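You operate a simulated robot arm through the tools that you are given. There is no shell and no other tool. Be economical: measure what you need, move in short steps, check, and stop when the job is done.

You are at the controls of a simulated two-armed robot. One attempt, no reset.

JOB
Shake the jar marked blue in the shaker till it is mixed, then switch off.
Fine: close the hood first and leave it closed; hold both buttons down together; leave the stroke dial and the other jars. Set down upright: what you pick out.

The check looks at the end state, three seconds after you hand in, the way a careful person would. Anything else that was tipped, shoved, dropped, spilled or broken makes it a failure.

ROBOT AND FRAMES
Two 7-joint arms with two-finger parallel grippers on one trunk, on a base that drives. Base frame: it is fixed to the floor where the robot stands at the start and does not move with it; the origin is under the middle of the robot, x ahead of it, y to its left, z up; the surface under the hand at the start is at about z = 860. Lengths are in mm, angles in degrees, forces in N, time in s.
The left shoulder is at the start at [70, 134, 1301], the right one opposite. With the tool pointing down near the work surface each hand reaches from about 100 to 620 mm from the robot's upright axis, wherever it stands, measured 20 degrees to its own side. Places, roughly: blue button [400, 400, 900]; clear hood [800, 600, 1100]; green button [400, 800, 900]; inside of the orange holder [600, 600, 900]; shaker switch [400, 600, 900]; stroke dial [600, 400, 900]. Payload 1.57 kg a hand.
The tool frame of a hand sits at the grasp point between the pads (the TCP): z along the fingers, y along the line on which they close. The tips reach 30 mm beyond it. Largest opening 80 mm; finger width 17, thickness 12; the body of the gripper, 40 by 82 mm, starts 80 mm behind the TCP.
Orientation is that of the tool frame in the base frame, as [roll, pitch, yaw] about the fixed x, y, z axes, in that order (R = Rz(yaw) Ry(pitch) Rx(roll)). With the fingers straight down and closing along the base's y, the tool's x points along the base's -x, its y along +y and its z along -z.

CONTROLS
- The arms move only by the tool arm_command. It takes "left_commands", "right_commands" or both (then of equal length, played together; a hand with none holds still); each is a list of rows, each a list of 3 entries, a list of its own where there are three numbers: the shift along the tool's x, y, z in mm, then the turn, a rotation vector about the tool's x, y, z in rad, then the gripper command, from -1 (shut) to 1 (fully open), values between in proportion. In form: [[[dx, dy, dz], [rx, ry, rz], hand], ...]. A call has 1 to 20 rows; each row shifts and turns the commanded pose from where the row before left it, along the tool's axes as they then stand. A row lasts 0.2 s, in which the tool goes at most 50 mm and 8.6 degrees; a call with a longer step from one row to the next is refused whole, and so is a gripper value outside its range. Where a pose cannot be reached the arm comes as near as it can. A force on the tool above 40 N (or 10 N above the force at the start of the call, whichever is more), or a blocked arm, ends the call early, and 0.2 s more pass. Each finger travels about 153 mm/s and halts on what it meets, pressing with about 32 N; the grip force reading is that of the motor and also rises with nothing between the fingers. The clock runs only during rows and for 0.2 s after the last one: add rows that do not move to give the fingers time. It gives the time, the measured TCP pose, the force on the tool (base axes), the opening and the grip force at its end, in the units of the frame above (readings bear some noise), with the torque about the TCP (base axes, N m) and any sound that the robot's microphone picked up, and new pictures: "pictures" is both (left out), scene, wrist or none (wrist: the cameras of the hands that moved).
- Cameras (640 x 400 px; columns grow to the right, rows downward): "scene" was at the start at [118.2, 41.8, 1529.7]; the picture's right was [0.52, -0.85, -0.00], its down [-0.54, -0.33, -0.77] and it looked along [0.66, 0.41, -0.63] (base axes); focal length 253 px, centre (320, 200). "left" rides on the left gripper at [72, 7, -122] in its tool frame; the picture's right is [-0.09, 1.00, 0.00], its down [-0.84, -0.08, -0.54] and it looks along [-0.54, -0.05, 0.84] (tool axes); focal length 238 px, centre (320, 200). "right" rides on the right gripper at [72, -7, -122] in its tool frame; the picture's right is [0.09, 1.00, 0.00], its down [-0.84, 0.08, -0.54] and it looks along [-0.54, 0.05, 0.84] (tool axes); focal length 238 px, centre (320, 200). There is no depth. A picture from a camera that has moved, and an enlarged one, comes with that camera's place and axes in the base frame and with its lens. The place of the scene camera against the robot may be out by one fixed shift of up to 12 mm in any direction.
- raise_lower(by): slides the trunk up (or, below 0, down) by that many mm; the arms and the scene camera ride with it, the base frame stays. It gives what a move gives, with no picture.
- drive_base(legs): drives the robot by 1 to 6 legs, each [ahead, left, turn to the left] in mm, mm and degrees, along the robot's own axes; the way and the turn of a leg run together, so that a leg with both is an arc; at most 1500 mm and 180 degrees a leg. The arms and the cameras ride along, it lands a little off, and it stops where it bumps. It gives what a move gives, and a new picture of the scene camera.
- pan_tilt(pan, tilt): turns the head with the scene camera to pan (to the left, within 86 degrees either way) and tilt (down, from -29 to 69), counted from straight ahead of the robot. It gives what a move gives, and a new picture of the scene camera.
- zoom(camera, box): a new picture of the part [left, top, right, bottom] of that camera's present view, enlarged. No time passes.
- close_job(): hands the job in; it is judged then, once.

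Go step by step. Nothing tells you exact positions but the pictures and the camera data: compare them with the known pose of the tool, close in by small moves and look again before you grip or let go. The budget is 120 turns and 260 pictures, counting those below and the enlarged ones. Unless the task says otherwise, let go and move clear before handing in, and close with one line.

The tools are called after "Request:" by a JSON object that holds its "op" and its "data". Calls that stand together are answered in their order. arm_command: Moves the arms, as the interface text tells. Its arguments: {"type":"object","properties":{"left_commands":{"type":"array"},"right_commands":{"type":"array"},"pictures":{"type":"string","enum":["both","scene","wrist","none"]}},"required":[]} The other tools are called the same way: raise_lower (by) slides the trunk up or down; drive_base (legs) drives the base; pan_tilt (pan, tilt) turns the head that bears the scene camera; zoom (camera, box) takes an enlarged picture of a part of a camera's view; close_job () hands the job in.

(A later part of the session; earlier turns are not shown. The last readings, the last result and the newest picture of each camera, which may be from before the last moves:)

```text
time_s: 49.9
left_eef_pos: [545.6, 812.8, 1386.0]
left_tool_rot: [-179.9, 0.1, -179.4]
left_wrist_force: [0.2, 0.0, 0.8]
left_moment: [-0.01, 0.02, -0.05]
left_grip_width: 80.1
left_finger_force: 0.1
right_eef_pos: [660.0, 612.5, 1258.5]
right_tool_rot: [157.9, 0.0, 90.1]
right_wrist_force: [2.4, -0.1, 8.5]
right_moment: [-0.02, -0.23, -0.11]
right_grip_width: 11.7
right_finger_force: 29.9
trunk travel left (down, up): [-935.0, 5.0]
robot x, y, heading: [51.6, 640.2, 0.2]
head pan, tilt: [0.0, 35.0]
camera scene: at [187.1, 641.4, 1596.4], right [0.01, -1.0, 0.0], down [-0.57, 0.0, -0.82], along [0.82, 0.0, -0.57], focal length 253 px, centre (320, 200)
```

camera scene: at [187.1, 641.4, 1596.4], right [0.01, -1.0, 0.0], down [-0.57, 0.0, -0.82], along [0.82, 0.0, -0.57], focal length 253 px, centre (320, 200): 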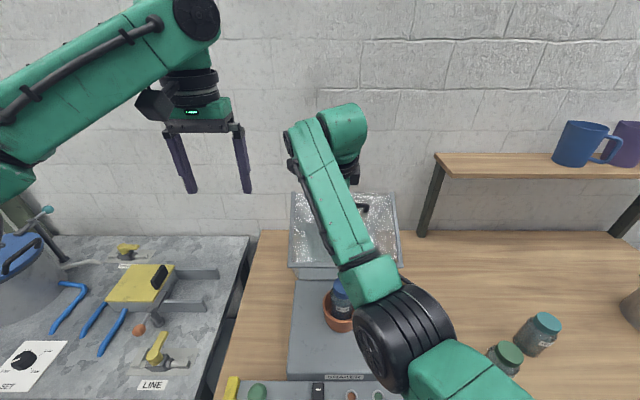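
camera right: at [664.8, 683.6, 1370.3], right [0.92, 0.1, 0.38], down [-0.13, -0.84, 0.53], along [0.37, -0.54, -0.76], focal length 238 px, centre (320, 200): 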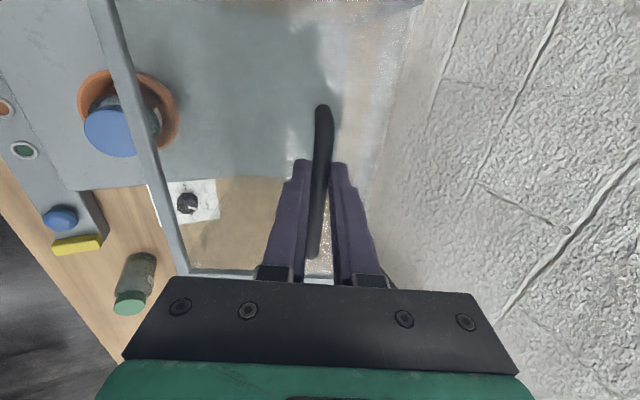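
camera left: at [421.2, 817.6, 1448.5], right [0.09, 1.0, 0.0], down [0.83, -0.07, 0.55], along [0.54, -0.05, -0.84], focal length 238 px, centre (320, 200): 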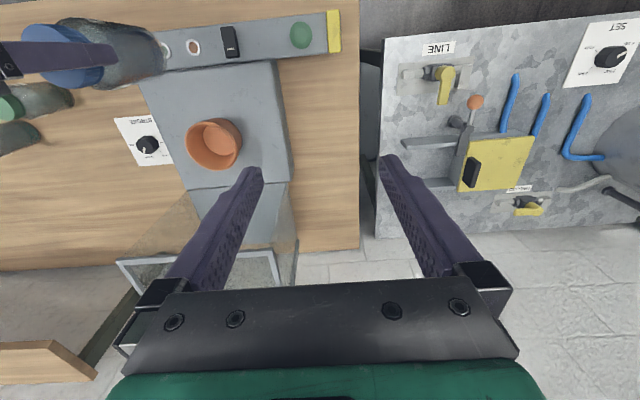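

This works well: the hood turned another 11° smoothly. I'll keep using base-back plus trunk-down steps along the arc, reading forces as I go.

Request:
{"op": "drive_base", "data": {"legs": [[-31, 0, 0]]}}

Request:
{"op": "raise_lower", "data": {"by": -4}}

Request:
{"op": "drive_base", "data": {"legs": [[-30, 0, 0]]}}

Request:
{"op": "raise_lower", "data": {"by": -6}}

```text
time_s: 50.7
left_eef_pos: [520.8, 813.2, 1383.5]
left_tool_rot: [-179.9, -0.1, -179.6]
left_wrist_force: [-0.6, -1.2, -0.8]
left_moment: [-0.01, 0.01, -0.02]
left_grip_width: 80.0
left_finger_force: 0.1
right_eef_pos: [633.0, 612.4, 1257.5]
right_tool_rot: [157.9, 0.0, 90.2]
right_wrist_force: [5.8, 0.3, -10.0]
right_moment: [0.17, -0.06, -0.06]
right_grip_width: 11.8
right_finger_force: 28.9
trunk travel left (down, up): [-935.0, 5.0]
robot x, y, heading: [21.7, 641.2, 0.1]
head pan, tilt: [0.0, 35.0]
camera scene: at [162.4, 641.5, 1595.6], right [0.0, -1.0, 0.0], down [-0.58, 0.0, -0.82], along [0.82, 0.0, -0.58], focal length 253 px, centre (320, 200)
```

scene: 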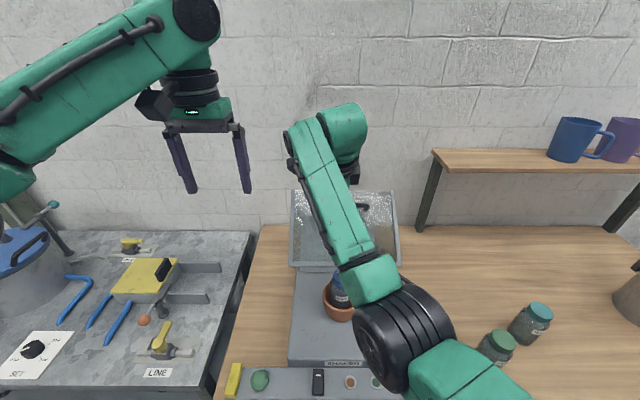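

```text
time_s: 51.3
left_eef_pos: [514.9, 812.1, 1381.7]
left_tool_rot: [-179.9, 0.2, -179.6]
left_wrist_force: [0.4, 0.5, 0.5]
left_moment: [0.01, 0.01, -0.05]
left_grip_width: 79.9
left_finger_force: 0.1
right_eef_pos: [627.7, 612.1, 1255.9]
right_tool_rot: [157.6, 0.1, 90.1]
right_wrist_force: [-0.3, 0.8, -0.2]
right_moment: [0.07, 0.04, -0.1]
right_grip_width: 11.8
right_finger_force: 28.7
trunk travel left (down, up): [-931.0, 9.0]
robot x, y, heading: [19.8, 644.9, 0.1]
head pan, tilt: [0.0, 35.0]
```

```text
time_s: 52.1
left_eef_pos: [489.8, 812.9, 1379.7]
left_tool_rot: [-179.8, -0.1, -179.4]
left_wrist_force: [0.2, -0.6, 0.8]
left_moment: [-0.02, -0.01, 0.0]
left_grip_width: 80.1
left_finger_force: 0.1
right_eef_pos: [601.9, 612.2, 1254.5]
right_tool_rot: [157.9, 0.2, 90.3]
right_wrist_force: [5.3, 0.3, -13.6]
right_moment: [-0.01, -0.12, -0.15]
right_grip_width: 11.7
right_finger_force: 28.8
trunk travel left (down, up): [-931.0, 9.0]
robot x, y, heading: [-9.7, 645.4, 0.4]
head pan, tilt: [0.0, 35.0]
camera scene: at [131.4, 641.0, 1591.7], right [0.01, -1.0, 0.0], down [-0.58, 0.0, -0.82], along [0.82, 0.0, -0.58], focal length 253 px, centre (320, 200)
```

scene: 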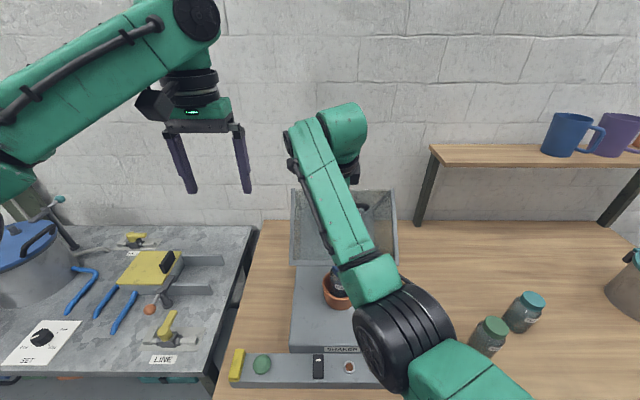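

```text
time_s: 52.6
left_eef_pos: [482.7, 811.6, 1376.8]
left_tool_rot: [-179.8, 0.2, -179.5]
left_wrist_force: [-0.3, -0.3, -0.7]
left_moment: [0.03, 0.0, -0.02]
left_grip_width: 80.0
left_finger_force: 0.0
right_eef_pos: [596.3, 611.6, 1252.5]
right_tool_rot: [157.3, 0.1, 90.2]
right_wrist_force: [-0.6, -1.0, 6.1]
right_moment: [0.1, -0.12, -0.05]
right_grip_width: 11.8
right_finger_force: 29.2
trunk travel left (down, up): [-925.0, 15.0]
robot x, y, heading: [-7.1, 643.6, 0.5]
head pan, tilt: [0.0, 35.0]
```

Forces stay within ±14 N. Continuing in finer steps.

Request:
{"op": "drive_base", "data": {"legs": [[-20, 0, 0]]}}

Request:
{"op": "raise_lower", "data": {"by": -7}}

Request:
{"op": "drive_base", "data": {"legs": [[-20, 0, 0]]}}

Request:
{"op": "raise_lower", "data": {"by": -8}}

```text
time_s: 53.4
left_eef_pos: [469.1, 812.2, 1373.1]
left_tool_rot: [-179.9, -0.1, -179.5]
left_wrist_force: [-0.5, -0.4, 0.7]
left_moment: [0.01, -0.01, -0.01]
left_grip_width: 79.9
left_finger_force: 0.1
right_eef_pos: [582.6, 613.8, 1247.0]
right_tool_rot: [157.7, 0.1, 90.2]
right_wrist_force: [6.2, 0.2, -10.6]
right_moment: [0.12, -0.12, -0.06]
right_grip_width: 11.6
right_finger_force: 29.3
trunk travel left (down, up): [-925.0, 15.0]
robot x, y, heading: [-25.5, 640.5, 0.4]
head pan, tilt: [0.0, 35.0]
camera scene: at [110.4, 641.2, 1585.7], right [0.01, -1.0, 0.0], down [-0.58, 0.0, -0.82], along [0.82, 0.0, -0.58], focal length 253 px, centre (320, 200)
```

scene: 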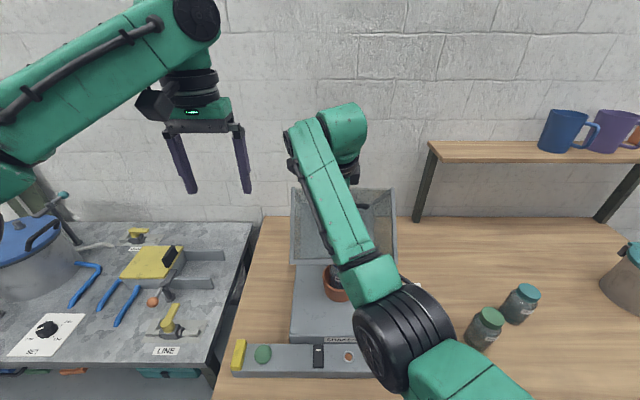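

```text
time_s: 54.0
left_eef_pos: [462.3, 813.1, 1369.5]
left_tool_rot: [-179.9, 0.3, -179.5]
left_wrist_force: [1.6, 0.4, 0.6]
left_moment: [-0.02, -0.04, -0.04]
left_grip_width: 80.1
left_finger_force: 0.1
right_eef_pos: [575.9, 611.5, 1245.9]
right_tool_rot: [157.2, 0.1, 90.3]
right_wrist_force: [-1.9, 0.6, 9.1]
right_moment: [0.04, 0.01, -0.09]
right_grip_width: 11.6
right_finger_force: 28.7
trunk travel left (down, up): [-918.0, 22.0]
robot x, y, heading: [-27.2, 642.5, 0.1]
head pan, tilt: [0.0, 35.0]
```

```text
time_s: 54.8
left_eef_pos: [448.3, 813.0, 1366.6]
left_tool_rot: [-179.9, 0.0, -179.5]
left_wrist_force: [0.3, 0.8, 0.8]
left_moment: [-0.01, -0.01, -0.01]
left_grip_width: 79.9
left_finger_force: 0.2
right_eef_pos: [562.4, 611.6, 1241.0]
right_tool_rot: [157.8, 0.0, 90.2]
right_wrist_force: [6.1, 0.9, -10.0]
right_moment: [0.15, -0.16, -0.04]
right_grip_width: 11.7
right_finger_force: 28.8
trunk travel left (down, up): [-918.0, 22.0]
robot x, y, heading: [-49.7, 646.0, 0.2]
head pan, tilt: [0.0, 35.0]
camera scene: at [90.2, 641.2, 1578.6], right [0.01, -1.0, 0.0], down [-0.58, 0.0, -0.82], along [0.82, 0.0, -0.58], focal length 253 px, centre (320, 200)
```

scene: 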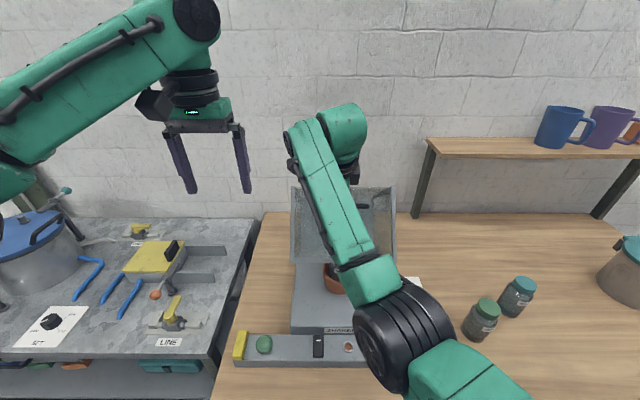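

```text
time_s: 55.4
left_eef_pos: [441.3, 811.6, 1362.0]
left_tool_rot: [-179.8, 0.3, -179.5]
left_wrist_force: [-0.3, 0.1, 0.0]
left_moment: [-0.02, 0.01, -0.01]
left_grip_width: 79.7
left_finger_force: 0.1
right_eef_pos: [556.4, 612.5, 1237.6]
right_tool_rot: [157.4, 0.2, 90.2]
right_wrist_force: [-4.4, 0.6, 10.2]
right_moment: [0.04, 0.03, -0.14]
right_grip_width: 11.6
right_finger_force: 29.0
trunk travel left (down, up): [-910.0, 30.0]
robot x, y, heading: [-47.3, 644.9, 0.5]
head pan, tilt: [0.0, 35.0]
```

Request:
{"op": "drive_base", "data": {"legs": [[-19, 0, 0]]}}

Request:
{"op": "raise_lower", "data": {"by": -9}}

Request:
{"op": "drive_base", "data": {"legs": [[-19, 0, 0]]}}

Request:
{"op": "raise_lower", "data": {"by": -10}}

Request:
{"op": "drive_base", "data": {"legs": [[-18, 0, 0]]}}

Request:
{"op": "raise_lower", "data": {"by": -11}}

```text
time_s: 56.1
left_eef_pos: [429.8, 813.7, 1359.9]
left_tool_rot: [-179.9, 0.1, -179.5]
left_wrist_force: [1.0, -0.2, -0.5]
left_moment: [0.01, 0.0, -0.02]
left_grip_width: 79.8
left_finger_force: 0.1
right_eef_pos: [543.5, 611.5, 1232.0]
right_tool_rot: [157.8, 0.1, 90.3]
right_wrist_force: [4.5, 0.5, -8.6]
right_moment: [0.13, -0.13, -0.1]
right_grip_width: 11.8
right_finger_force: 28.5
trunk travel left (down, up): [-910.0, 30.0]
robot x, y, heading: [-62.8, 640.2, 0.2]
head pan, tilt: [0.0, 35.0]
camera scene: at [71.4, 641.0, 1570.6], right [0.01, -1.0, 0.0], down [-0.58, 0.0, -0.82], along [0.82, 0.0, -0.58], focal length 253 px, centre (320, 200)
```

scene: 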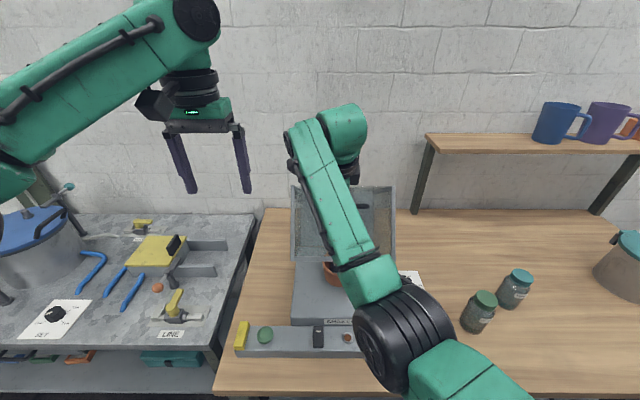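

```text
time_s: 56.7
left_eef_pos: [421.9, 813.3, 1353.6]
left_tool_rot: [-179.9, 0.3, -179.5]
left_wrist_force: [-0.5, -0.1, -0.1]
left_moment: [-0.01, 0.01, 0.01]
left_grip_width: 80.1
left_finger_force: 0.0
right_eef_pos: [535.6, 612.2, 1227.5]
right_tool_rot: [157.4, 0.1, 90.3]
right_wrist_force: [-5.7, 0.3, 8.9]
right_moment: [0.06, 0.1, -0.13]
right_grip_width: 11.4
right_finger_force: 29.6
trunk travel left (down, up): [-901.0, 39.0]
robot x, y, heading: [-67.8, 640.5, 0.4]
head pan, tilt: [0.0, 35.0]
```

```text
time_s: 57.5
left_eef_pos: [412.0, 812.6, 1349.2]
left_tool_rot: [-179.8, 0.1, -179.5]
left_wrist_force: [-0.3, 0.3, -0.2]
left_moment: [-0.03, -0.01, 0.0]
left_grip_width: 80.0
left_finger_force: 0.1
right_eef_pos: [524.7, 612.5, 1221.5]
right_tool_rot: [157.9, 0.0, 90.3]
right_wrist_force: [4.6, 1.4, -10.9]
right_moment: [0.17, -0.04, -0.06]
right_grip_width: 11.7
right_finger_force: 29.1
trunk travel left (down, up): [-901.0, 39.0]
robot x, y, heading: [-87.4, 643.1, 0.2]
head pan, tilt: [0.0, 35.0]
camera scene: at [53.1, 640.9, 1561.6], right [0.01, -1.0, 0.0], down [-0.58, 0.0, -0.82], along [0.82, 0.0, -0.58], focal length 253 px, centre (320, 200)
```

scene: 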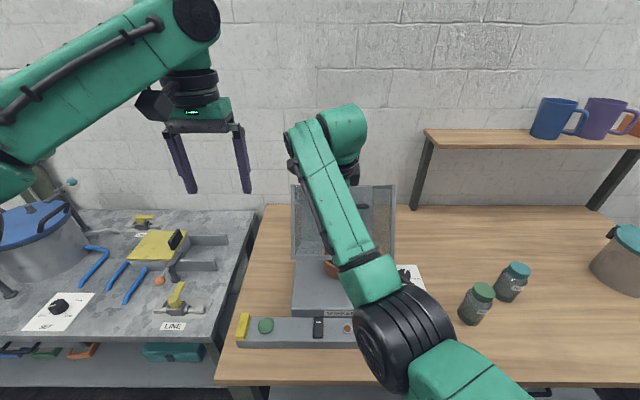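

```text
time_s: 58.1
left_eef_pos: [403.3, 813.0, 1343.6]
left_tool_rot: [-179.9, 0.4, -179.5]
left_wrist_force: [-0.2, -0.5, -1.0]
left_moment: [-0.03, 0.0, -0.03]
left_grip_width: 80.2
left_finger_force: 0.0
right_eef_pos: [517.9, 612.5, 1216.9]
right_tool_rot: [157.5, 0.0, 90.2]
right_wrist_force: [-6.2, 0.7, 8.9]
right_moment: [0.02, 0.09, -0.17]
right_grip_width: 11.8
right_finger_force: 29.1
trunk travel left (down, up): [-891.0, 49.0]
robot x, y, heading: [-85.5, 644.4, 0.5]
head pan, tilt: [0.0, 35.0]
```

```text
time_s: 58.9
left_eef_pos: [393.8, 811.9, 1338.7]
left_tool_rot: [180.0, 0.0, -179.5]
left_wrist_force: [-0.2, 0.6, 0.4]
left_moment: [-0.01, 0.02, 0.01]
left_grip_width: 80.3
left_finger_force: 0.0
right_eef_pos: [507.1, 612.8, 1210.8]
right_tool_rot: [158.1, 0.0, 90.3]
right_wrist_force: [4.1, 1.3, -11.9]
right_moment: [0.23, 0.04, -0.08]
right_grip_width: 11.6
right_finger_force: 29.6
trunk travel left (down, up): [-891.0, 49.0]
robot x, y, heading: [-104.0, 643.7, 0.5]
head pan, tilt: [0.0, 35.0]
camera scene: at [35.7, 641.0, 1551.5], right [0.01, -1.0, 0.0], down [-0.58, 0.0, -0.82], along [0.82, 0.0, -0.58], focal length 253 px, centre (320, 200)
```

scene: 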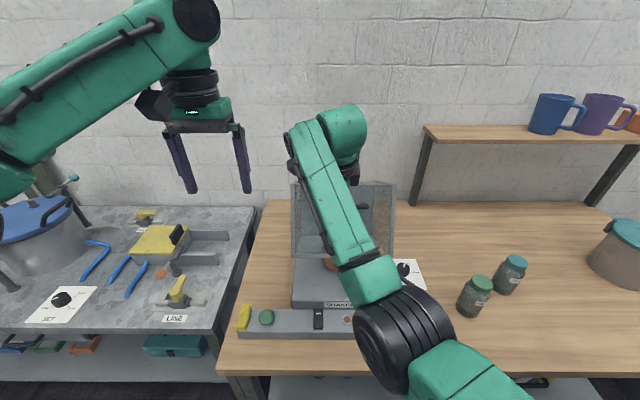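

```text
time_s: 59.5
left_eef_pos: [385.2, 812.4, 1332.2]
left_tool_rot: [180.0, 0.3, -179.4]
left_wrist_force: [0.0, -0.5, -0.3]
left_moment: [-0.01, -0.04, -0.03]
left_grip_width: 80.1
left_finger_force: 0.0
right_eef_pos: [498.5, 611.5, 1205.3]
right_tool_rot: [157.5, 0.1, 90.3]
right_wrist_force: [-7.6, 0.2, 7.5]
right_moment: [0.05, 0.15, -0.18]
right_grip_width: 11.9
right_finger_force: 29.1
trunk travel left (down, up): [-880.0, 60.0]
robot x, y, heading: [-103.7, 639.8, 0.3]
head pan, tilt: [0.0, 35.0]
```

Request:
{"op": "drive_base", "data": {"legs": [[-17, 0, 0]]}}

Request:
{"op": "raise_lower", "data": {"by": -13}}

Request:
{"op": "drive_base", "data": {"legs": [[-16, 0, 0]]}}

Request:
{"op": "raise_lower", "data": {"by": -14}}

Request:
{"op": "drive_base", "data": {"legs": [[-15, 0, 0]]}}

Request:
{"op": "raise_lower", "data": {"by": -15}}

```text
time_s: 60.2
left_eef_pos: [378.4, 811.4, 1329.1]
left_tool_rot: [-179.9, -0.1, -179.5]
left_wrist_force: [0.4, -0.9, 0.2]
left_moment: [0.03, 0.01, 0.02]
left_grip_width: 80.2
left_finger_force: 0.1
right_eef_pos: [491.0, 611.6, 1199.1]
right_tool_rot: [158.2, 0.0, 90.4]
right_wrist_force: [5.2, 1.7, -11.7]
right_moment: [0.28, 0.08, 0.0]
right_grip_width: 11.6
right_finger_force: 28.8
trunk travel left (down, up): [-880.0, 60.0]
robot x, y, heading: [-120.0, 644.6, 0.3]
head pan, tilt: [0.0, 35.0]
camera scene: at [19.4, 641.0, 1540.4], right [0.01, -1.0, 0.0], down [-0.58, 0.0, -0.82], along [0.82, 0.0, -0.58], focal length 253 px, centre (320, 200)
```

scene: 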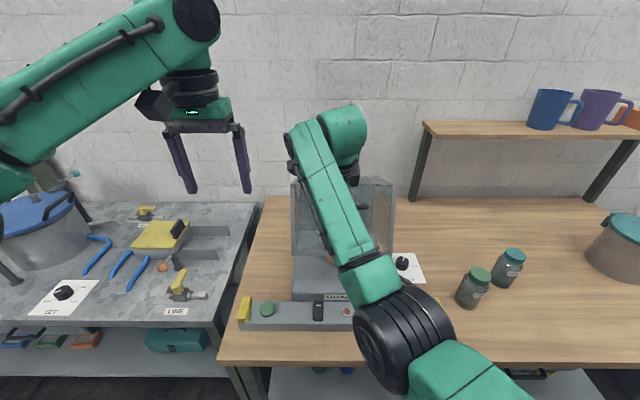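

```text
time_s: 60.8
left_eef_pos: [368.9, 812.6, 1319.9]
left_tool_rot: [-180.0, 0.4, -179.5]
left_wrist_force: [0.1, -0.6, -0.2]
left_moment: [-0.01, -0.01, 0.01]
left_grip_width: 80.3
left_finger_force: 0.0
right_eef_pos: [481.7, 612.5, 1190.8]
right_tool_rot: [157.9, 0.0, 90.2]
right_wrist_force: [-8.4, 1.0, 7.4]
right_moment: [0.04, 0.18, -0.16]
right_grip_width: 11.8
right_finger_force: 29.3
trunk travel left (down, up): [-867.0, 73.0]
robot x, y, heading: [-117.4, 639.4, 0.4]
head pan, tilt: [0.0, 35.0]
```

```text
time_s: 61.6
left_eef_pos: [361.2, 812.0, 1315.0]
left_tool_rot: [-179.9, -0.1, -179.4]
left_wrist_force: [0.6, 0.3, 0.0]
left_moment: [0.02, 0.03, -0.01]
left_grip_width: 80.0
left_finger_force: 0.1
right_eef_pos: [474.1, 612.3, 1183.9]
right_tool_rot: [158.4, 0.0, 90.3]
right_wrist_force: [6.5, 2.3, -11.3]
right_moment: [0.27, 0.08, -0.02]
right_grip_width: 11.7
right_finger_force: 29.3
trunk travel left (down, up): [-867.0, 73.0]
robot x, y, heading: [-138.1, 642.4, 0.4]
head pan, tilt: [0.0, 35.0]
camera scene: at [3.1, 641.0, 1527.5], right [0.01, -1.0, 0.0], down [-0.58, 0.0, -0.82], along [0.82, 0.0, -0.58], focal length 253 px, centre (320, 200)
```

scene: 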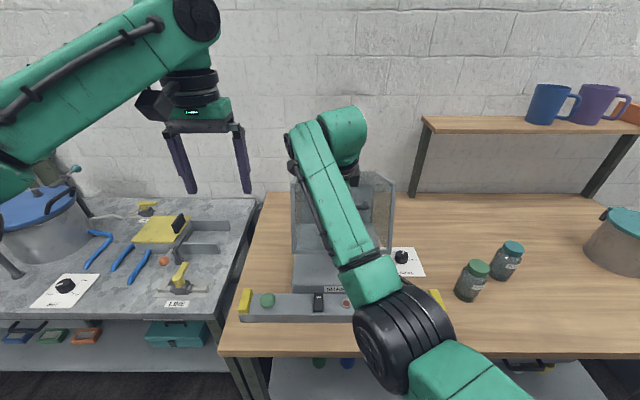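

```text
time_s: 62.2
left_eef_pos: [352.4, 812.4, 1305.8]
left_tool_rot: [-179.9, 0.4, -179.4]
left_wrist_force: [-0.1, -0.9, -0.5]
left_moment: [-0.01, 0.0, 0.02]
left_grip_width: 79.7
left_finger_force: 0.0
right_eef_pos: [466.2, 611.6, 1175.7]
right_tool_rot: [157.7, 0.0, 90.4]
right_wrist_force: [-8.3, 1.6, 7.0]
right_moment: [0.08, 0.22, -0.11]
right_grip_width: 11.5
right_finger_force: 28.5
trunk travel left (down, up): [-853.0, 87.0]
robot x, y, heading: [-134.5, 645.1, 0.3]
head pan, tilt: [0.0, 35.0]
```

```text
time_s: 63.0
left_eef_pos: [345.9, 813.6, 1302.3]
left_tool_rot: [-179.9, -0.1, -179.5]
left_wrist_force: [-0.4, 0.5, -0.7]
left_moment: [0.02, -0.01, 0.01]
left_grip_width: 80.0
left_finger_force: 0.0
right_eef_pos: [460.4, 612.6, 1170.3]
right_tool_rot: [158.5, 0.0, 90.3]
right_wrist_force: [5.6, 2.8, -9.3]
right_moment: [0.24, 0.04, -0.09]
right_grip_width: 11.8
right_finger_force: 29.4
trunk travel left (down, up): [-853.0, 87.0]
robot x, y, heading: [-150.9, 646.4, 0.1]
head pan, tilt: [0.0, 35.0]
camera scene: at [-11.9, 640.9, 1513.5], right [0.01, -1.0, 0.0], down [-0.58, 0.0, -0.82], along [0.82, 0.0, -0.58], focal length 253 px, centre (320, 200)
```

scene: 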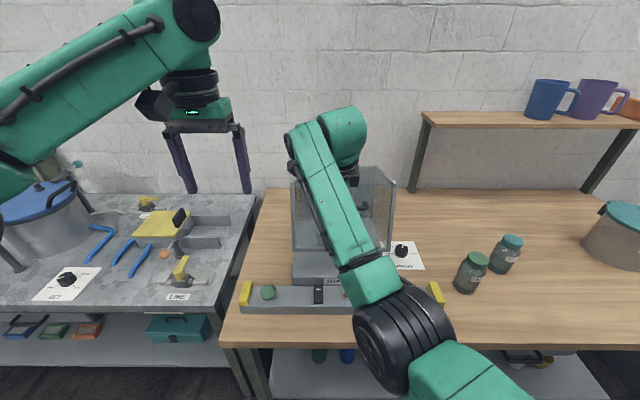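

```text
time_s: 63.6
left_eef_pos: [338.0, 812.0, 1291.2]
left_tool_rot: [-179.9, 0.4, -179.5]
left_wrist_force: [0.2, -0.2, 0.8]
left_moment: [0.0, 0.03, -0.01]
left_grip_width: 80.0
left_finger_force: 0.1
right_eef_pos: [451.6, 611.1, 1160.3]
right_tool_rot: [158.0, 0.0, 90.5]
right_wrist_force: [-10.1, 1.5, 6.0]
right_moment: [0.02, 0.24, -0.15]
right_grip_width: 11.6
right_finger_force: 29.1
trunk travel left (down, up): [-838.0, 102.0]
robot x, y, heading: [-154.4, 645.5, 0.3]
head pan, tilt: [0.0, 35.0]
```

Request:
{"op": "drive_base", "data": {"legs": [[-14, 0, 0]]}}

Request:
{"op": "raise_lower", "data": {"by": -16}}

Request:
{"op": "drive_base", "data": {"legs": [[-13, 0, 0]]}}

Request:
{"op": "raise_lower", "data": {"by": -17}}

Request:
{"op": "zoom", "data": {"camera": "scene", "box": [220, 120, 470, 330]}}

Request:
{"op": "zoom", "data": {"camera": "right", "box": [0, 0, 640, 400]}}

```text
time_s: 64.4
left_eef_pos: [332.3, 812.7, 1286.5]
left_tool_rot: [-179.8, -0.1, -179.5]
left_wrist_force: [0.4, -0.5, 0.0]
left_moment: [0.0, 0.02, -0.01]
left_grip_width: 80.1
left_finger_force: 0.1
right_eef_pos: [446.2, 612.9, 1152.3]
right_tool_rot: [158.7, -0.1, 90.3]
right_wrist_force: [5.5, 1.9, -10.2]
right_moment: [0.31, 0.06, -0.04]
right_grip_width: 11.4
right_finger_force: 29.5
trunk travel left (down, up): [-838.0, 102.0]
robot x, y, heading: [-165.9, 643.5, 0.2]
head pan, tilt: [0.0, 35.0]
camera scene: at [-25.8, 640.9, 1498.5], right [0.01, -1.0, 0.0], down [-0.58, 0.0, -0.82], along [0.82, 0.0, -0.58], focal length 253 px, centre (320, 200)
```

scene: 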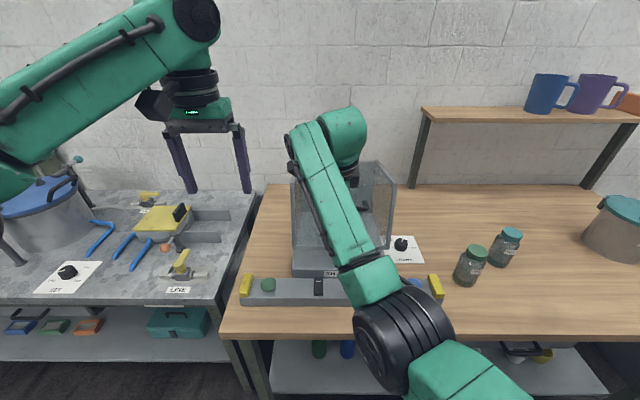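

```text
time_s: 65.0
left_eef_pos: [323.6, 811.9, 1274.7]
left_tool_rot: [-179.9, 0.4, -179.5]
left_wrist_force: [-1.4, 0.9, -0.2]
left_moment: [0.0, 0.02, -0.01]
left_grip_width: 80.1
left_finger_force: 0.1
right_eef_pos: [437.7, 612.4, 1141.9]
right_tool_rot: [158.3, -0.1, 90.5]
right_wrist_force: [-9.2, 0.6, 5.4]
right_moment: [0.04, 0.26, -0.15]
right_grip_width: 11.8
right_finger_force: 29.0
trunk travel left (down, up): [-822.0, 118.0]
robot x, y, heading: [-166.4, 643.0, 0.3]
head pan, tilt: [0.0, 35.0]
```

```text
time_s: 65.8
left_eef_pos: [319.5, 813.2, 1270.8]
left_tool_rot: [-180.0, -0.1, -179.6]
left_wrist_force: [-0.3, 0.3, -0.5]
left_moment: [-0.01, 0.02, 0.03]
left_grip_width: 79.9
left_finger_force: 0.1
right_eef_pos: [433.3, 610.6, 1135.0]
right_tool_rot: [158.7, -0.1, 90.4]
right_wrist_force: [7.4, 1.8, -9.7]
right_moment: [0.28, -0.01, -0.08]
right_grip_width: 11.6
right_finger_force: 29.1
trunk travel left (down, up): [-822.0, 118.0]
robot x, y, heading: [-179.0, 642.1, 0.1]
head pan, tilt: [0.0, 35.0]
camera scene: at [-38.6, 640.8, 1482.5], right [0.01, -1.0, 0.0], down [-0.58, 0.0, -0.82], along [0.82, 0.0, -0.58], focal length 253 px, centre (320, 200)
```

scene: 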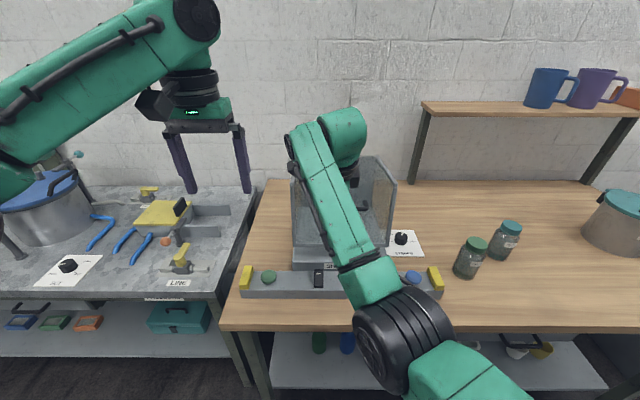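

```text
time_s: 66.4
left_eef_pos: [311.6, 812.8, 1256.3]
left_tool_rot: [-179.9, 0.5, -179.5]
left_wrist_force: [0.3, 0.7, 0.3]
left_moment: [0.0, 0.0, -0.01]
left_grip_width: 80.3
left_finger_force: 0.1
right_eef_pos: [423.8, 611.0, 1125.0]
right_tool_rot: [158.4, -0.2, 90.4]
right_wrist_force: [-9.4, 0.7, 3.0]
right_moment: [0.07, 0.26, -0.15]
right_grip_width: 11.6
right_finger_force: 29.3
trunk travel left (down, up): [-805.0, 135.0]
robot x, y, heading: [-179.9, 639.1, 0.3]
head pan, tilt: [0.0, 35.0]
```

```text
1.90 times, centred on (345, 225) of scene
camera zoom: at [-49.0, 640.4, 1466.7], right [0.01, -1.0, 0.0], down [-0.57, 0.0, -0.82], along [0.82, 0.0, -0.57], focal length 481 px, centre (272, 152)
```

zoom: 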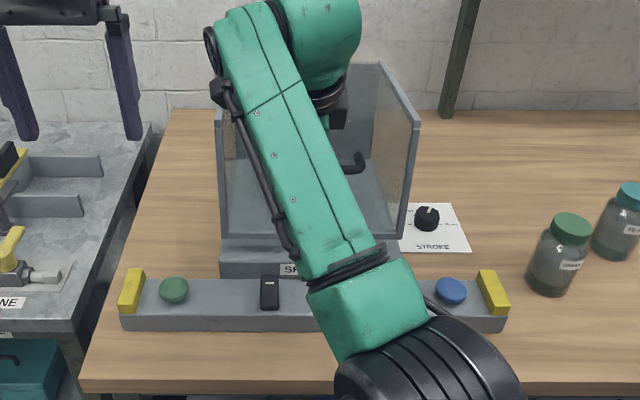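

```text
1.00 times, centred on (320, 200) of right (not enlarged: the box is as wide or as high as the picture)
camera zoom: at [372.9, 682.8, 1235.8], right [0.93, 0.1, 0.37], down [-0.12, -0.84, 0.53], along [0.36, -0.54, -0.76], focal length 238 px, centre (320, 200)
```

zoom: 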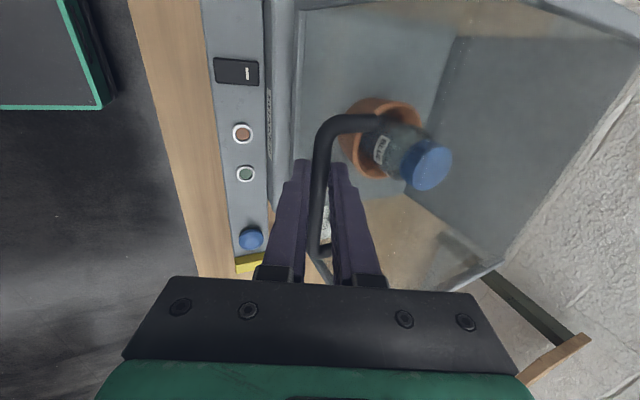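

The hood is nearly closed with the jar inside clear of it. A few more degrees.

Request:
{"op": "drive_base", "data": {"legs": [[-11, 0, 0]]}}

Request:
{"op": "raise_lower", "data": {"by": -17}}

Request:
{"op": "drive_base", "data": {"legs": [[-9, 0, 0]]}}

Request:
{"op": "raise_lower", "data": {"by": -12}}

Request:
{"op": "zoom", "data": {"camera": "scene", "box": [220, 120, 470, 330]}}

```text
time_s: 67.2
left_eef_pos: [307.5, 812.1, 1253.3]
left_tool_rot: [-179.9, -0.1, -179.5]
left_wrist_force: [-0.1, 0.7, 0.3]
left_moment: [0.02, 0.0, 0.02]
left_grip_width: 80.1
left_finger_force: 0.0
right_eef_pos: [419.9, 612.4, 1119.6]
right_tool_rot: [158.8, -0.1, 90.4]
right_wrist_force: [6.1, 2.6, -8.0]
right_moment: [0.33, 0.0, -0.07]
right_grip_width: 11.6
right_finger_force: 28.9
trunk travel left (down, up): [-805.0, 135.0]
robot x, y, heading: [-189.9, 641.1, 0.1]
head pan, tilt: [0.0, 35.0]
camera scene: at [-50.3, 640.7, 1465.6], right [0.01, -1.0, 0.0], down [-0.58, 0.0, -0.82], along [0.82, 0.0, -0.58], focal length 253 px, centre (320, 200)
```

scene: 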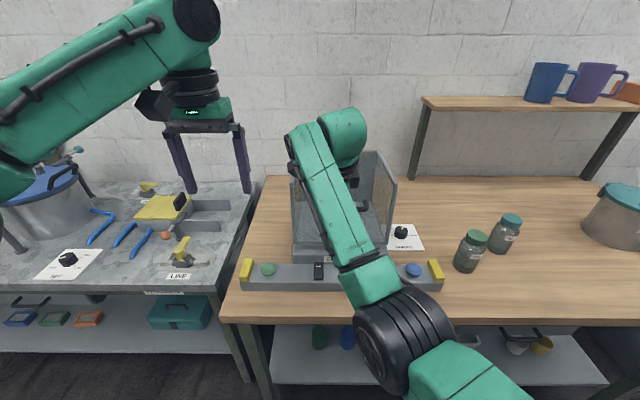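

```text
time_s: 67.8
left_eef_pos: [300.2, 812.0, 1240.3]
left_tool_rot: [-179.9, 0.3, -179.5]
left_wrist_force: [-0.6, 0.7, 0.6]
left_moment: [0.01, 0.04, -0.01]
left_grip_width: 79.8
left_finger_force: 0.1
right_eef_pos: [414.0, 611.9, 1106.2]
right_tool_rot: [158.6, -0.1, 90.4]
right_wrist_force: [-10.2, 1.1, 2.6]
right_moment: [0.04, 0.25, -0.17]
right_grip_width: 11.7
right_finger_force: 28.8
trunk travel left (down, up): [-788.0, 152.0]
robot x, y, heading: [-192.2, 642.5, 0.5]
head pan, tilt: [0.0, 35.0]
```

```text
time_s: 68.5
left_eef_pos: [298.9, 812.5, 1236.9]
left_tool_rot: [-179.9, 0.0, -179.5]
left_wrist_force: [0.3, -0.5, 0.2]
left_moment: [0.03, 0.0, -0.01]
left_grip_width: 80.1
left_finger_force: 0.1
right_eef_pos: [412.0, 612.8, 1100.9]
right_tool_rot: [158.8, 0.0, 90.4]
right_wrist_force: [5.6, 2.8, -5.8]
right_moment: [0.33, -0.1, -0.05]
right_grip_width: 11.5
right_finger_force: 29.2
trunk travel left (down, up): [-788.0, 152.0]
robot x, y, heading: [-196.6, 638.6, 0.2]
head pan, tilt: [0.0, 35.0]
camera scene: at [-60.2, 640.7, 1448.7], right [0.01, -1.0, 0.0], down [-0.58, 0.0, -0.82], along [0.82, 0.0, -0.58], focal length 253 px, centre (320, 200)
```

scene: 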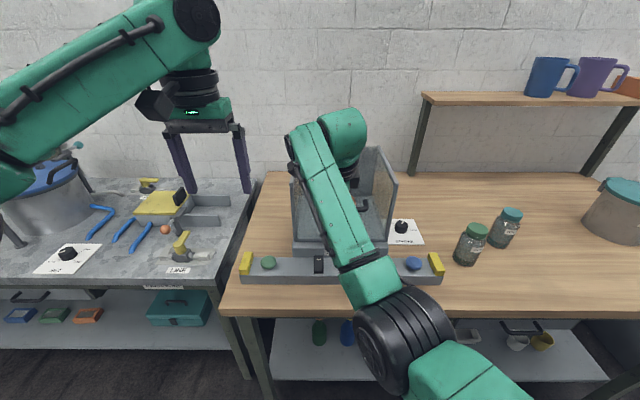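

```text
time_s: 69.1
left_eef_pos: [293.2, 812.8, 1227.3]
left_tool_rot: [-179.9, 0.2, -179.5]
left_wrist_force: [0.7, 0.5, 0.2]
left_moment: [0.0, 0.0, 0.02]
left_grip_width: 79.8
left_finger_force: 0.1
right_eef_pos: [408.0, 612.0, 1094.6]
right_tool_rot: [158.1, -0.2, 90.4]
right_wrist_force: [5.9, 0.0, 18.8]
right_moment: [-0.09, -0.32, -0.15]
right_grip_width: 11.9
right_finger_force: 29.1
trunk travel left (down, up): [-776.0, 164.0]
robot x, y, heading: [-197.2, 641.6, 0.1]
head pan, tilt: [0.0, 35.0]
```

```text
1.90 times, centred on (345, 225) of scene
camera zoom: at [-65.9, 640.5, 1437.7], right [0.01, -1.0, 0.0], down [-0.57, 0.0, -0.82], along [0.82, 0.0, -0.57], focal length 481 px, centre (272, 152)
```

zoom: 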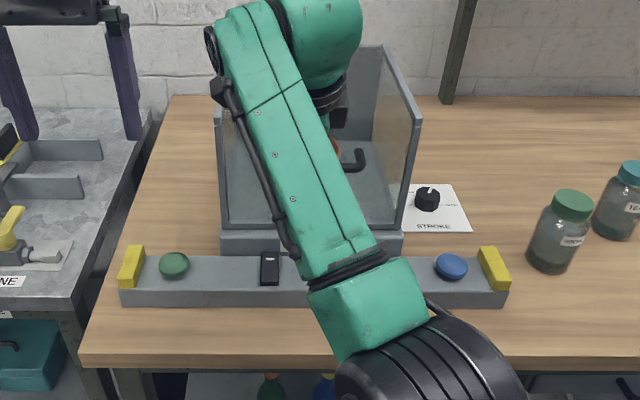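

The force has reversed, suggesting the hood has met its stop. A small extra push down to confirm before I let go.

Request:
{"op": "raise_lower", "data": {"by": -2}}

Request:
{"op": "zoom", "data": {"camera": "right", "box": [160, 0, 480, 200]}}

Request:
{"op": "zoom", "data": {"camera": "scene", "box": [280, 210, 400, 270]}}

```text
time_s: 69.7
left_eef_pos: [293.7, 812.0, 1225.9]
left_tool_rot: [-179.9, 0.3, -179.5]
left_wrist_force: [-0.3, -0.3, 0.3]
left_moment: [0.03, -0.01, 0.01]
left_grip_width: 80.0
left_finger_force: 0.0
right_eef_pos: [408.4, 612.3, 1095.5]
right_tool_rot: [157.8, -0.3, 90.4]
right_wrist_force: [14.8, 1.2, 35.6]
right_moment: [-0.11, -0.67, -0.21]
right_grip_width: 11.7
right_finger_force: 28.8
trunk travel left (down, up): [-774.0, 166.0]
robot x, y, heading: [-196.9, 644.1, 0.4]
head pan, tilt: [0.0, 35.0]
```

```text
2.00 times, centred on (320, 100) of right
camera zoom: at [355.3, 682.5, 1206.8], right [0.92, 0.1, 0.38], down [-0.13, -0.84, 0.53], along [0.37, -0.53, -0.76], focal length 477 px, centre (320, 400)
```

zoom: 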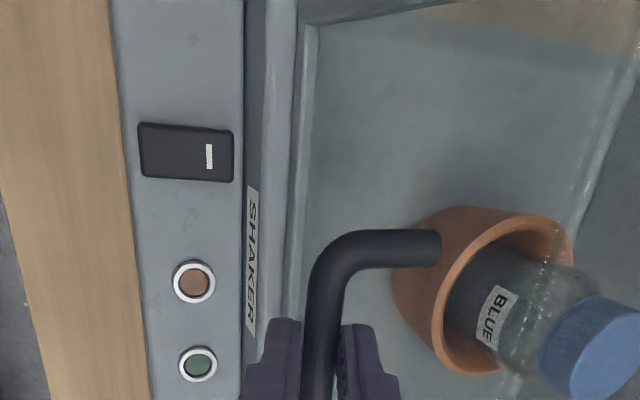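

```text
5.33 times, centred on (340, 240) of scene
camera zoom: at [-66.9, 640.6, 1435.9], right [0.01, -1.0, 0.0], down [-0.57, 0.0, -0.82], along [0.82, 0.0, -0.57], focal length 1348 px, centre (213, -13)
```

zoom: 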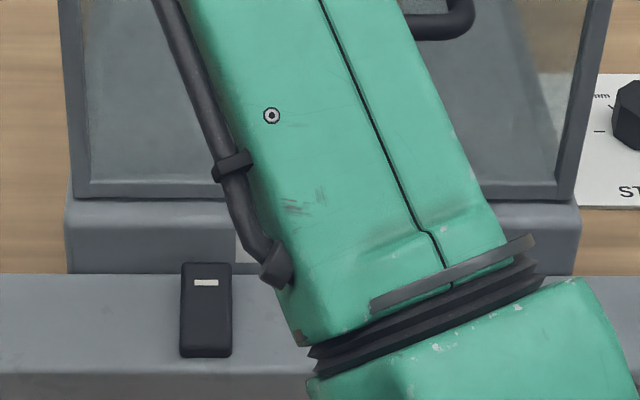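

The hood is seated (its frame sits flush on the plate and force builds immediately). I'll unload, open just a little, and withdraw along the tool axis.

Request:
{"op": "raise_lower", "data": {"by": 3}}

Request:
{"op": "arm_command", "data": {"right_commands": [[[0, 0, 0], [0, 0, 0], -0.45], [[0, 0, 0], [0, 0, 0], -0.45], [[0, 0, -10], [0, 0, 0], -0.45], [[0, 0, -15], [0, 0, 0], -0.45], [[0, 0, -20], [0, 0, 0], -0.45], [[0, 0, -20], [0, 0, 0], -0.45]], "pictures": "wrist"}}

```text
time_s: 70.2
left_eef_pos: [293.8, 812.8, 1229.4]
left_tool_rot: [-180.0, 0.3, -179.5]
left_wrist_force: [-0.3, 0.1, -0.3]
left_moment: [-0.04, -0.01, 0.01]
left_grip_width: 79.8
left_finger_force: 0.0
right_eef_pos: [406.6, 612.2, 1095.7]
right_tool_rot: [158.2, -0.2, 90.4]
right_wrist_force: [12.0, 0.7, 28.5]
right_moment: [-0.04, -0.52, -0.18]
right_grip_width: 11.7
right_finger_force: 29.2
trunk travel left (down, up): [-777.0, 163.0]
robot x, y, heading: [-201.2, 643.5, 0.4]
head pan, tilt: [0.0, 35.0]
```

```text
time_s: 71.6
left_eef_pos: [294.7, 812.3, 1226.8]
left_tool_rot: [-179.9, 0.2, -179.5]
left_wrist_force: [-0.8, -0.2, -0.3]
left_moment: [-0.02, -0.03, -0.02]
left_grip_width: 80.0
left_finger_force: 0.1
right_eef_pos: [389.4, 612.7, 1154.7]
right_tool_rot: [158.7, -0.1, 90.3]
right_wrist_force: [-0.8, 0.3, -0.2]
right_moment: [0.05, 0.0, -0.06]
right_grip_width: 22.2
right_finger_force: 0.1
trunk travel left (down, up): [-777.0, 163.0]
robot x, y, heading: [-193.7, 643.5, 0.3]
head pan, tilt: [0.0, 35.0]
camera right: at [338.3, 682.3, 1265.9], right [0.93, 0.1, 0.36], down [-0.12, -0.84, 0.53], along [0.36, -0.54, -0.77], focal length 238 px, centre (320, 200)
```

right: 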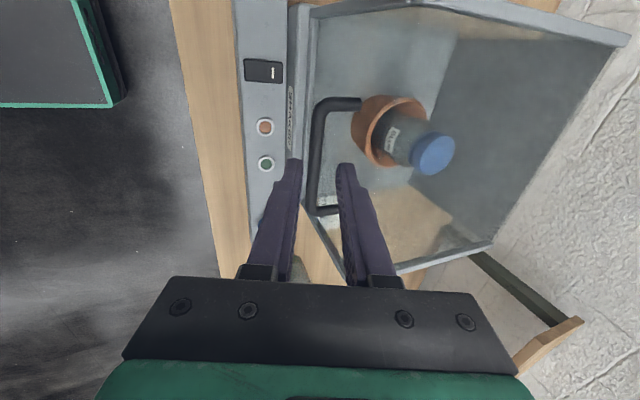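

Released and clear; the hood stays closed. I'll lift the trunk, back off, and centre the robot between the two buttons, then look at the panel.

Request:
{"op": "raise_lower", "data": {"by": 120}}

Request:
{"op": "drive_base", "data": {"legs": [[0, -53, 0]]}}

Request:
{"op": "pan_tilt", "data": {"pan": 0, "tilt": 45}}

Request:
{"op": "zoom", "data": {"camera": "scene", "box": [210, 130, 450, 280]}}

```text
time_s: 73.1
left_eef_pos: [295.0, 812.5, 1347.6]
left_tool_rot: [-179.9, 0.1, -179.4]
left_wrist_force: [-0.4, -0.5, 0.2]
left_moment: [0.0, 0.0, 0.01]
left_grip_width: 80.0
left_finger_force: 0.1
right_eef_pos: [390.2, 612.5, 1273.7]
right_tool_rot: [158.6, -0.3, 90.5]
right_wrist_force: [-0.2, -0.2, -0.2]
right_moment: [0.0, 0.01, 0.0]
right_grip_width: 22.2
right_finger_force: 0.1
trunk travel left (down, up): [-897.0, 43.0]
robot x, y, heading: [-196.8, 640.8, 0.2]
head pan, tilt: [0.0, 35.0]
```

```text
time_s: 74.0
left_eef_pos: [295.6, 771.4, 1346.0]
left_tool_rot: [-179.4, 0.0, -179.3]
left_wrist_force: [0.5, 1.7, 0.3]
left_moment: [-0.06, 0.0, 0.01]
left_grip_width: 80.2
left_finger_force: 0.1
right_eef_pos: [390.1, 570.0, 1273.5]
right_tool_rot: [158.7, 0.3, 90.4]
right_wrist_force: [0.2, 0.4, -0.6]
right_moment: [-0.1, -0.01, -0.04]
right_grip_width: 22.3
right_finger_force: 0.1
trunk travel left (down, up): [-897.0, 43.0]
robot x, y, heading: [-199.6, 592.3, 0.7]
head pan, tilt: [0.0, 35.0]
camera scene: at [-63.5, 600.5, 1558.1], right [0.01, -1.0, 0.01], down [-0.57, -0.01, -0.82], along [0.82, 0.0, -0.57], focal length 253 px, centre (320, 200)
```

scene: 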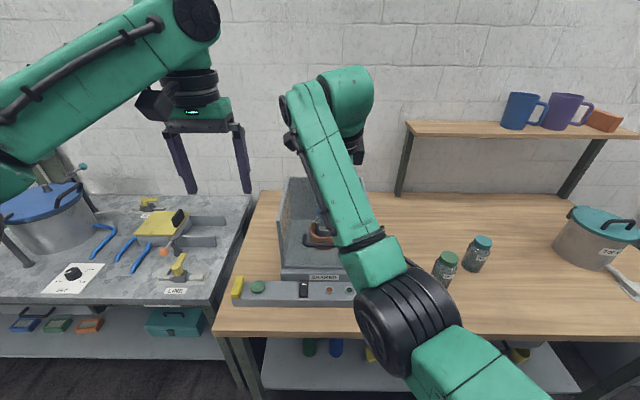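

```text
time_s: 74.7
left_eef_pos: [294.8, 764.6, 1347.2]
left_tool_rot: [-179.7, 0.2, -179.3]
left_wrist_force: [-0.9, 0.7, -0.6]
left_moment: [-0.04, 0.0, 0.01]
left_grip_width: 79.9
left_finger_force: 0.0
right_eef_pos: [390.7, 563.9, 1273.3]
right_tool_rot: [158.7, 0.0, 90.6]
right_wrist_force: [0.2, 0.7, 0.4]
right_moment: [-0.02, 0.02, -0.01]
right_grip_width: 21.9
right_finger_force: 0.2
trunk travel left (down, up): [-897.0, 43.0]
robot x, y, heading: [-197.2, 589.6, 0.5]
head pan, tilt: [0.0, 45.0]
camera scene: at [-70.2, 591.3, 1543.4], right [0.01, -1.0, 0.0], down [-0.71, -0.01, -0.71], along [0.71, 0.0, -0.71], focal length 253 px, centre (320, 200)
```

scene: 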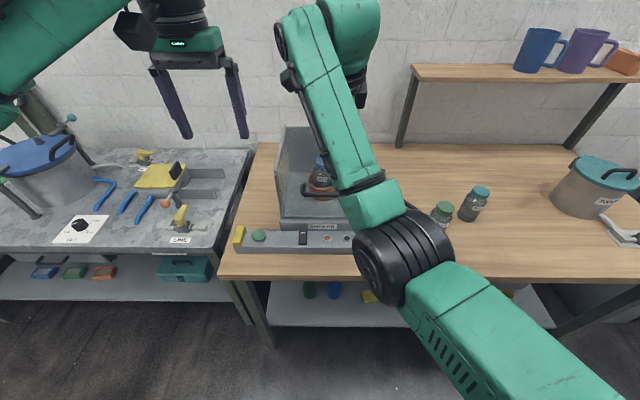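

```text
2.67 times, centred on (330, 205) of scene
camera zoom: at [-70.2, 591.3, 1543.4], right [0.01, -1.0, 0.0], down [-0.71, -0.01, -0.71], along [0.71, 0.0, -0.71], focal length 674 px, centre (293, 187)
```

zoom: 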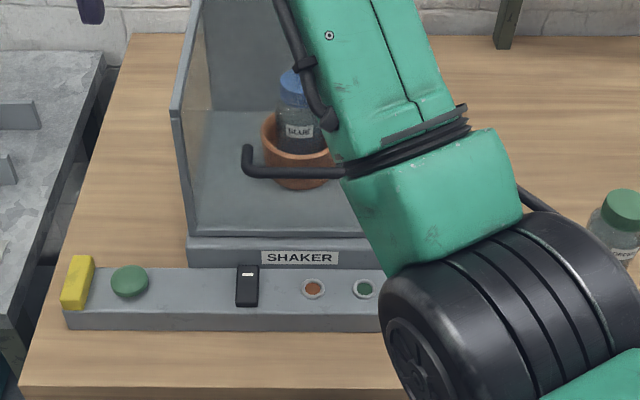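

I'll bring the right arm back to its natural posture: hand straight down, moved right and back, fingers across y again.

Request:
{"op": "arm_command", "data": {"right_commands": [[[0, 0, 0], [0.124, 0, 0], -1], [[0, 0, 0], [0.124, 0, 0], -1], [[0, 0, 0], [0.124, 0, 0], -1], [[-34, -30, 0], [0, 0, 0], -1], [[-34, -30, 0], [0, 0, 0], -1], [[-34, -30, 0], [0, 0, 0], -1], [[-34, -30, 0], [0, 0, 0], -1], [[-32, -30, 0], [0, 0, 0], -1]], "pictures": "scene"}}

```text
time_s: 76.5
left_eef_pos: [295.4, 760.0, 1348.0]
left_tool_rot: [-179.9, 0.2, -179.3]
left_wrist_force: [0.3, 0.5, -0.3]
left_moment: [0.01, 0.02, -0.01]
left_grip_width: 79.9
left_finger_force: 0.0
right_eef_pos: [358.0, 396.8, 1292.4]
right_tool_rot: [180.0, -0.2, 90.7]
right_wrist_force: [0.3, 0.5, 0.0]
right_moment: [-0.04, 0.02, -0.01]
right_grip_width: 0.0
right_finger_force: 21.1
right hand out of reach, approached as far as the arm can: row 3, 4, 5, 6, 7, 8
trunk travel left (down, up): [-897.0, 43.0]
robot x, y, heading: [-199.1, 589.9, 0.5]
head pan, tilt: [0.0, 45.0]
camera scene: at [-70.5, 587.1, 1543.4], right [0.01, -1.0, 0.0], down [-0.71, -0.01, -0.71], along [0.71, 0.01, -0.71], focal length 253 px, centre (320, 200)
```

scene: 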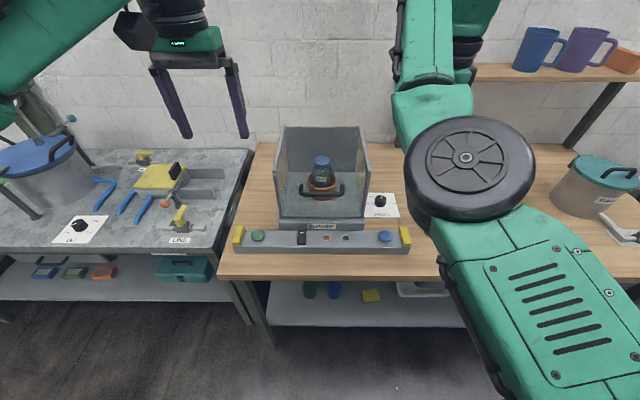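

Request:
{"op": "arm_command", "data": {"right_commands": [[[0, 0, 0], [0, 0, -0.1428], -1], [[0, 0, 0], [0, 0, -0.1428], -1], [[0, 0, 0], [0, 0, -0.1428], -1], [[0, 0, 0], [0, 0, -0.1428], -1], [[0, 0, 0], [0, 0, -0.1428], -1], [[0, 0, 0], [0, 0, -0.1428], -1], [[0, 0, 0], [0, 0, -0.1428], -1], [[0, 0, 0], [0, 0, -0.1428], -1], [[0, 0, 0], [0, 0, -0.1428], -1], [[0, 0, 0], [0, 0, -0.1428], -1], [[0, 0, 0], [0, 0, -0.1428], -1], [[30, 0, 0], [0, 0, 0], -1], [[30, 0, 0], [0, 0, 0], -1], [[30, 0, 0], [0, 0, 0], -1], [[30, 0, 0], [0, 0, 0], -1]], "pictures": "scene"}}

```text
time_s: 79.7
left_eef_pos: [296.1, 760.8, 1347.0]
left_tool_rot: [-179.9, 0.2, -179.2]
left_wrist_force: [0.9, 0.3, -0.7]
left_moment: [0.01, -0.02, -0.01]
left_grip_width: 80.3
left_finger_force: 0.1
right_eef_pos: [355.3, 394.2, 1296.4]
right_tool_rot: [179.8, 0.1, -179.5]
right_wrist_force: [0.7, -0.1, 0.3]
right_moment: [-0.01, -0.01, 0.01]
right_grip_width: 0.0
right_finger_force: 22.0
right hand out of reach, approached as far as the arm can: row 12, 13, 14, 15
trunk travel left (down, up): [-897.0, 43.0]
robot x, y, heading: [-198.1, 593.8, 0.5]
head pan, tilt: [0.0, 45.0]
camera scene: at [-70.2, 588.1, 1543.3], right [0.01, -1.0, 0.0], down [-0.71, -0.01, -0.71], along [0.71, 0.01, -0.71], focal length 253 px, centre (320, 200)
```

scene: 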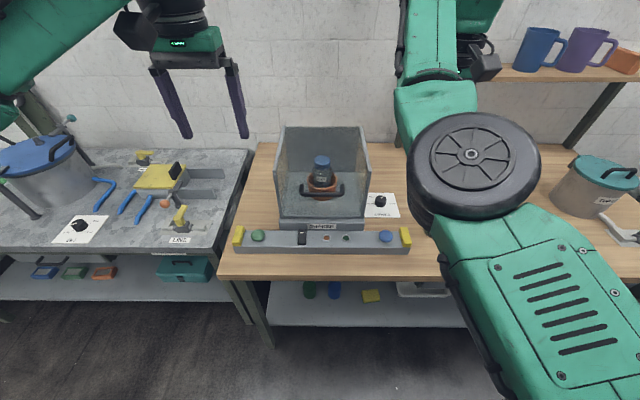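

The hand is square again but the arm is in an elbow-up branch that dislikes being close in at height. I'll lower it by arm over free space and see how it behaves.

Request:
{"op": "arm_command", "data": {"right_commands": [[[0, 0, 35], [0, 0, 0], -1], [[0, 0, 35], [0, 0, 0], -1], [[0, 0, 35], [0, 0, 0], -1], [[10, 0, 35], [0, 0, 0], -1], [[10, 0, 35], [0, 0, 0], -1], [[10, 0, 25], [0, 0, 0], -1]], "pictures": "scene"}}

```text
time_s: 81.1
left_eef_pos: [295.2, 761.7, 1347.3]
left_tool_rot: [-179.9, 0.2, -179.3]
left_wrist_force: [0.3, -0.1, -0.1]
left_moment: [-0.02, 0.01, 0.03]
left_grip_width: 80.0
left_finger_force: 0.1
right_eef_pos: [339.2, 378.4, 1120.6]
right_tool_rot: [179.9, 0.1, -179.5]
right_wrist_force: [0.2, -0.3, 0.6]
right_moment: [0.01, 0.01, -0.03]
right_grip_width: 0.3
right_finger_force: 21.5
right hand out of reach, approached as far as the arm can: row 1, 2, 4
trunk travel left (down, up): [-897.0, 43.0]
robot x, y, heading: [-200.3, 585.6, 0.7]
head pan, tilt: [0.0, 45.0]
camera scene: at [-70.2, 588.0, 1543.4], right [0.01, -1.0, 0.0], down [-0.71, -0.01, -0.71], along [0.71, 0.01, -0.71], focal length 253 px, centre (320, 200)
```

scene: 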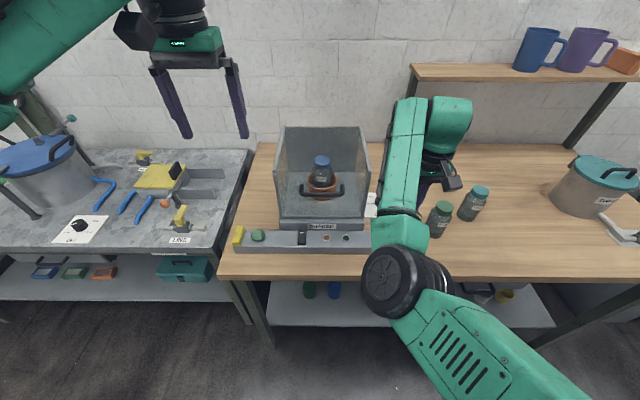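

Request:
{"op": "arm_command", "data": {"right_commands": [[[30, 0, 0], [0, 0, 0], -1], [[30, 0, 0], [0, 0, 0], -1], [[30, 0, 0], [0, 0, 0], -1], [[30, 0, 0], [0, 0, 0], -1], [[0, 0, 0], [0, 0, 0], -1]], "pictures": "none"}}

```text
time_s: 82.3
left_eef_pos: [296.1, 761.0, 1347.5]
left_tool_rot: [-180.0, 0.1, -179.2]
left_wrist_force: [-0.2, -0.2, -0.1]
left_moment: [0.02, 0.03, 0.0]
left_grip_width: 79.5
left_finger_force: 0.2
right_eef_pos: [293.8, 336.8, 1076.4]
right_tool_rot: [-179.6, 0.7, 179.9]
right_wrist_force: [-0.5, -0.2, -0.4]
right_moment: [0.01, -0.02, -0.01]
right_grip_width: 0.0
right_finger_force: 21.3
right hand out of reach, approached as far as the arm can: row 1, 2, 3, 4
trunk travel left (down, up): [-897.0, 43.0]
robot x, y, heading: [-196.3, 591.1, 0.5]
head pan, tilt: [0.0, 45.0]
```

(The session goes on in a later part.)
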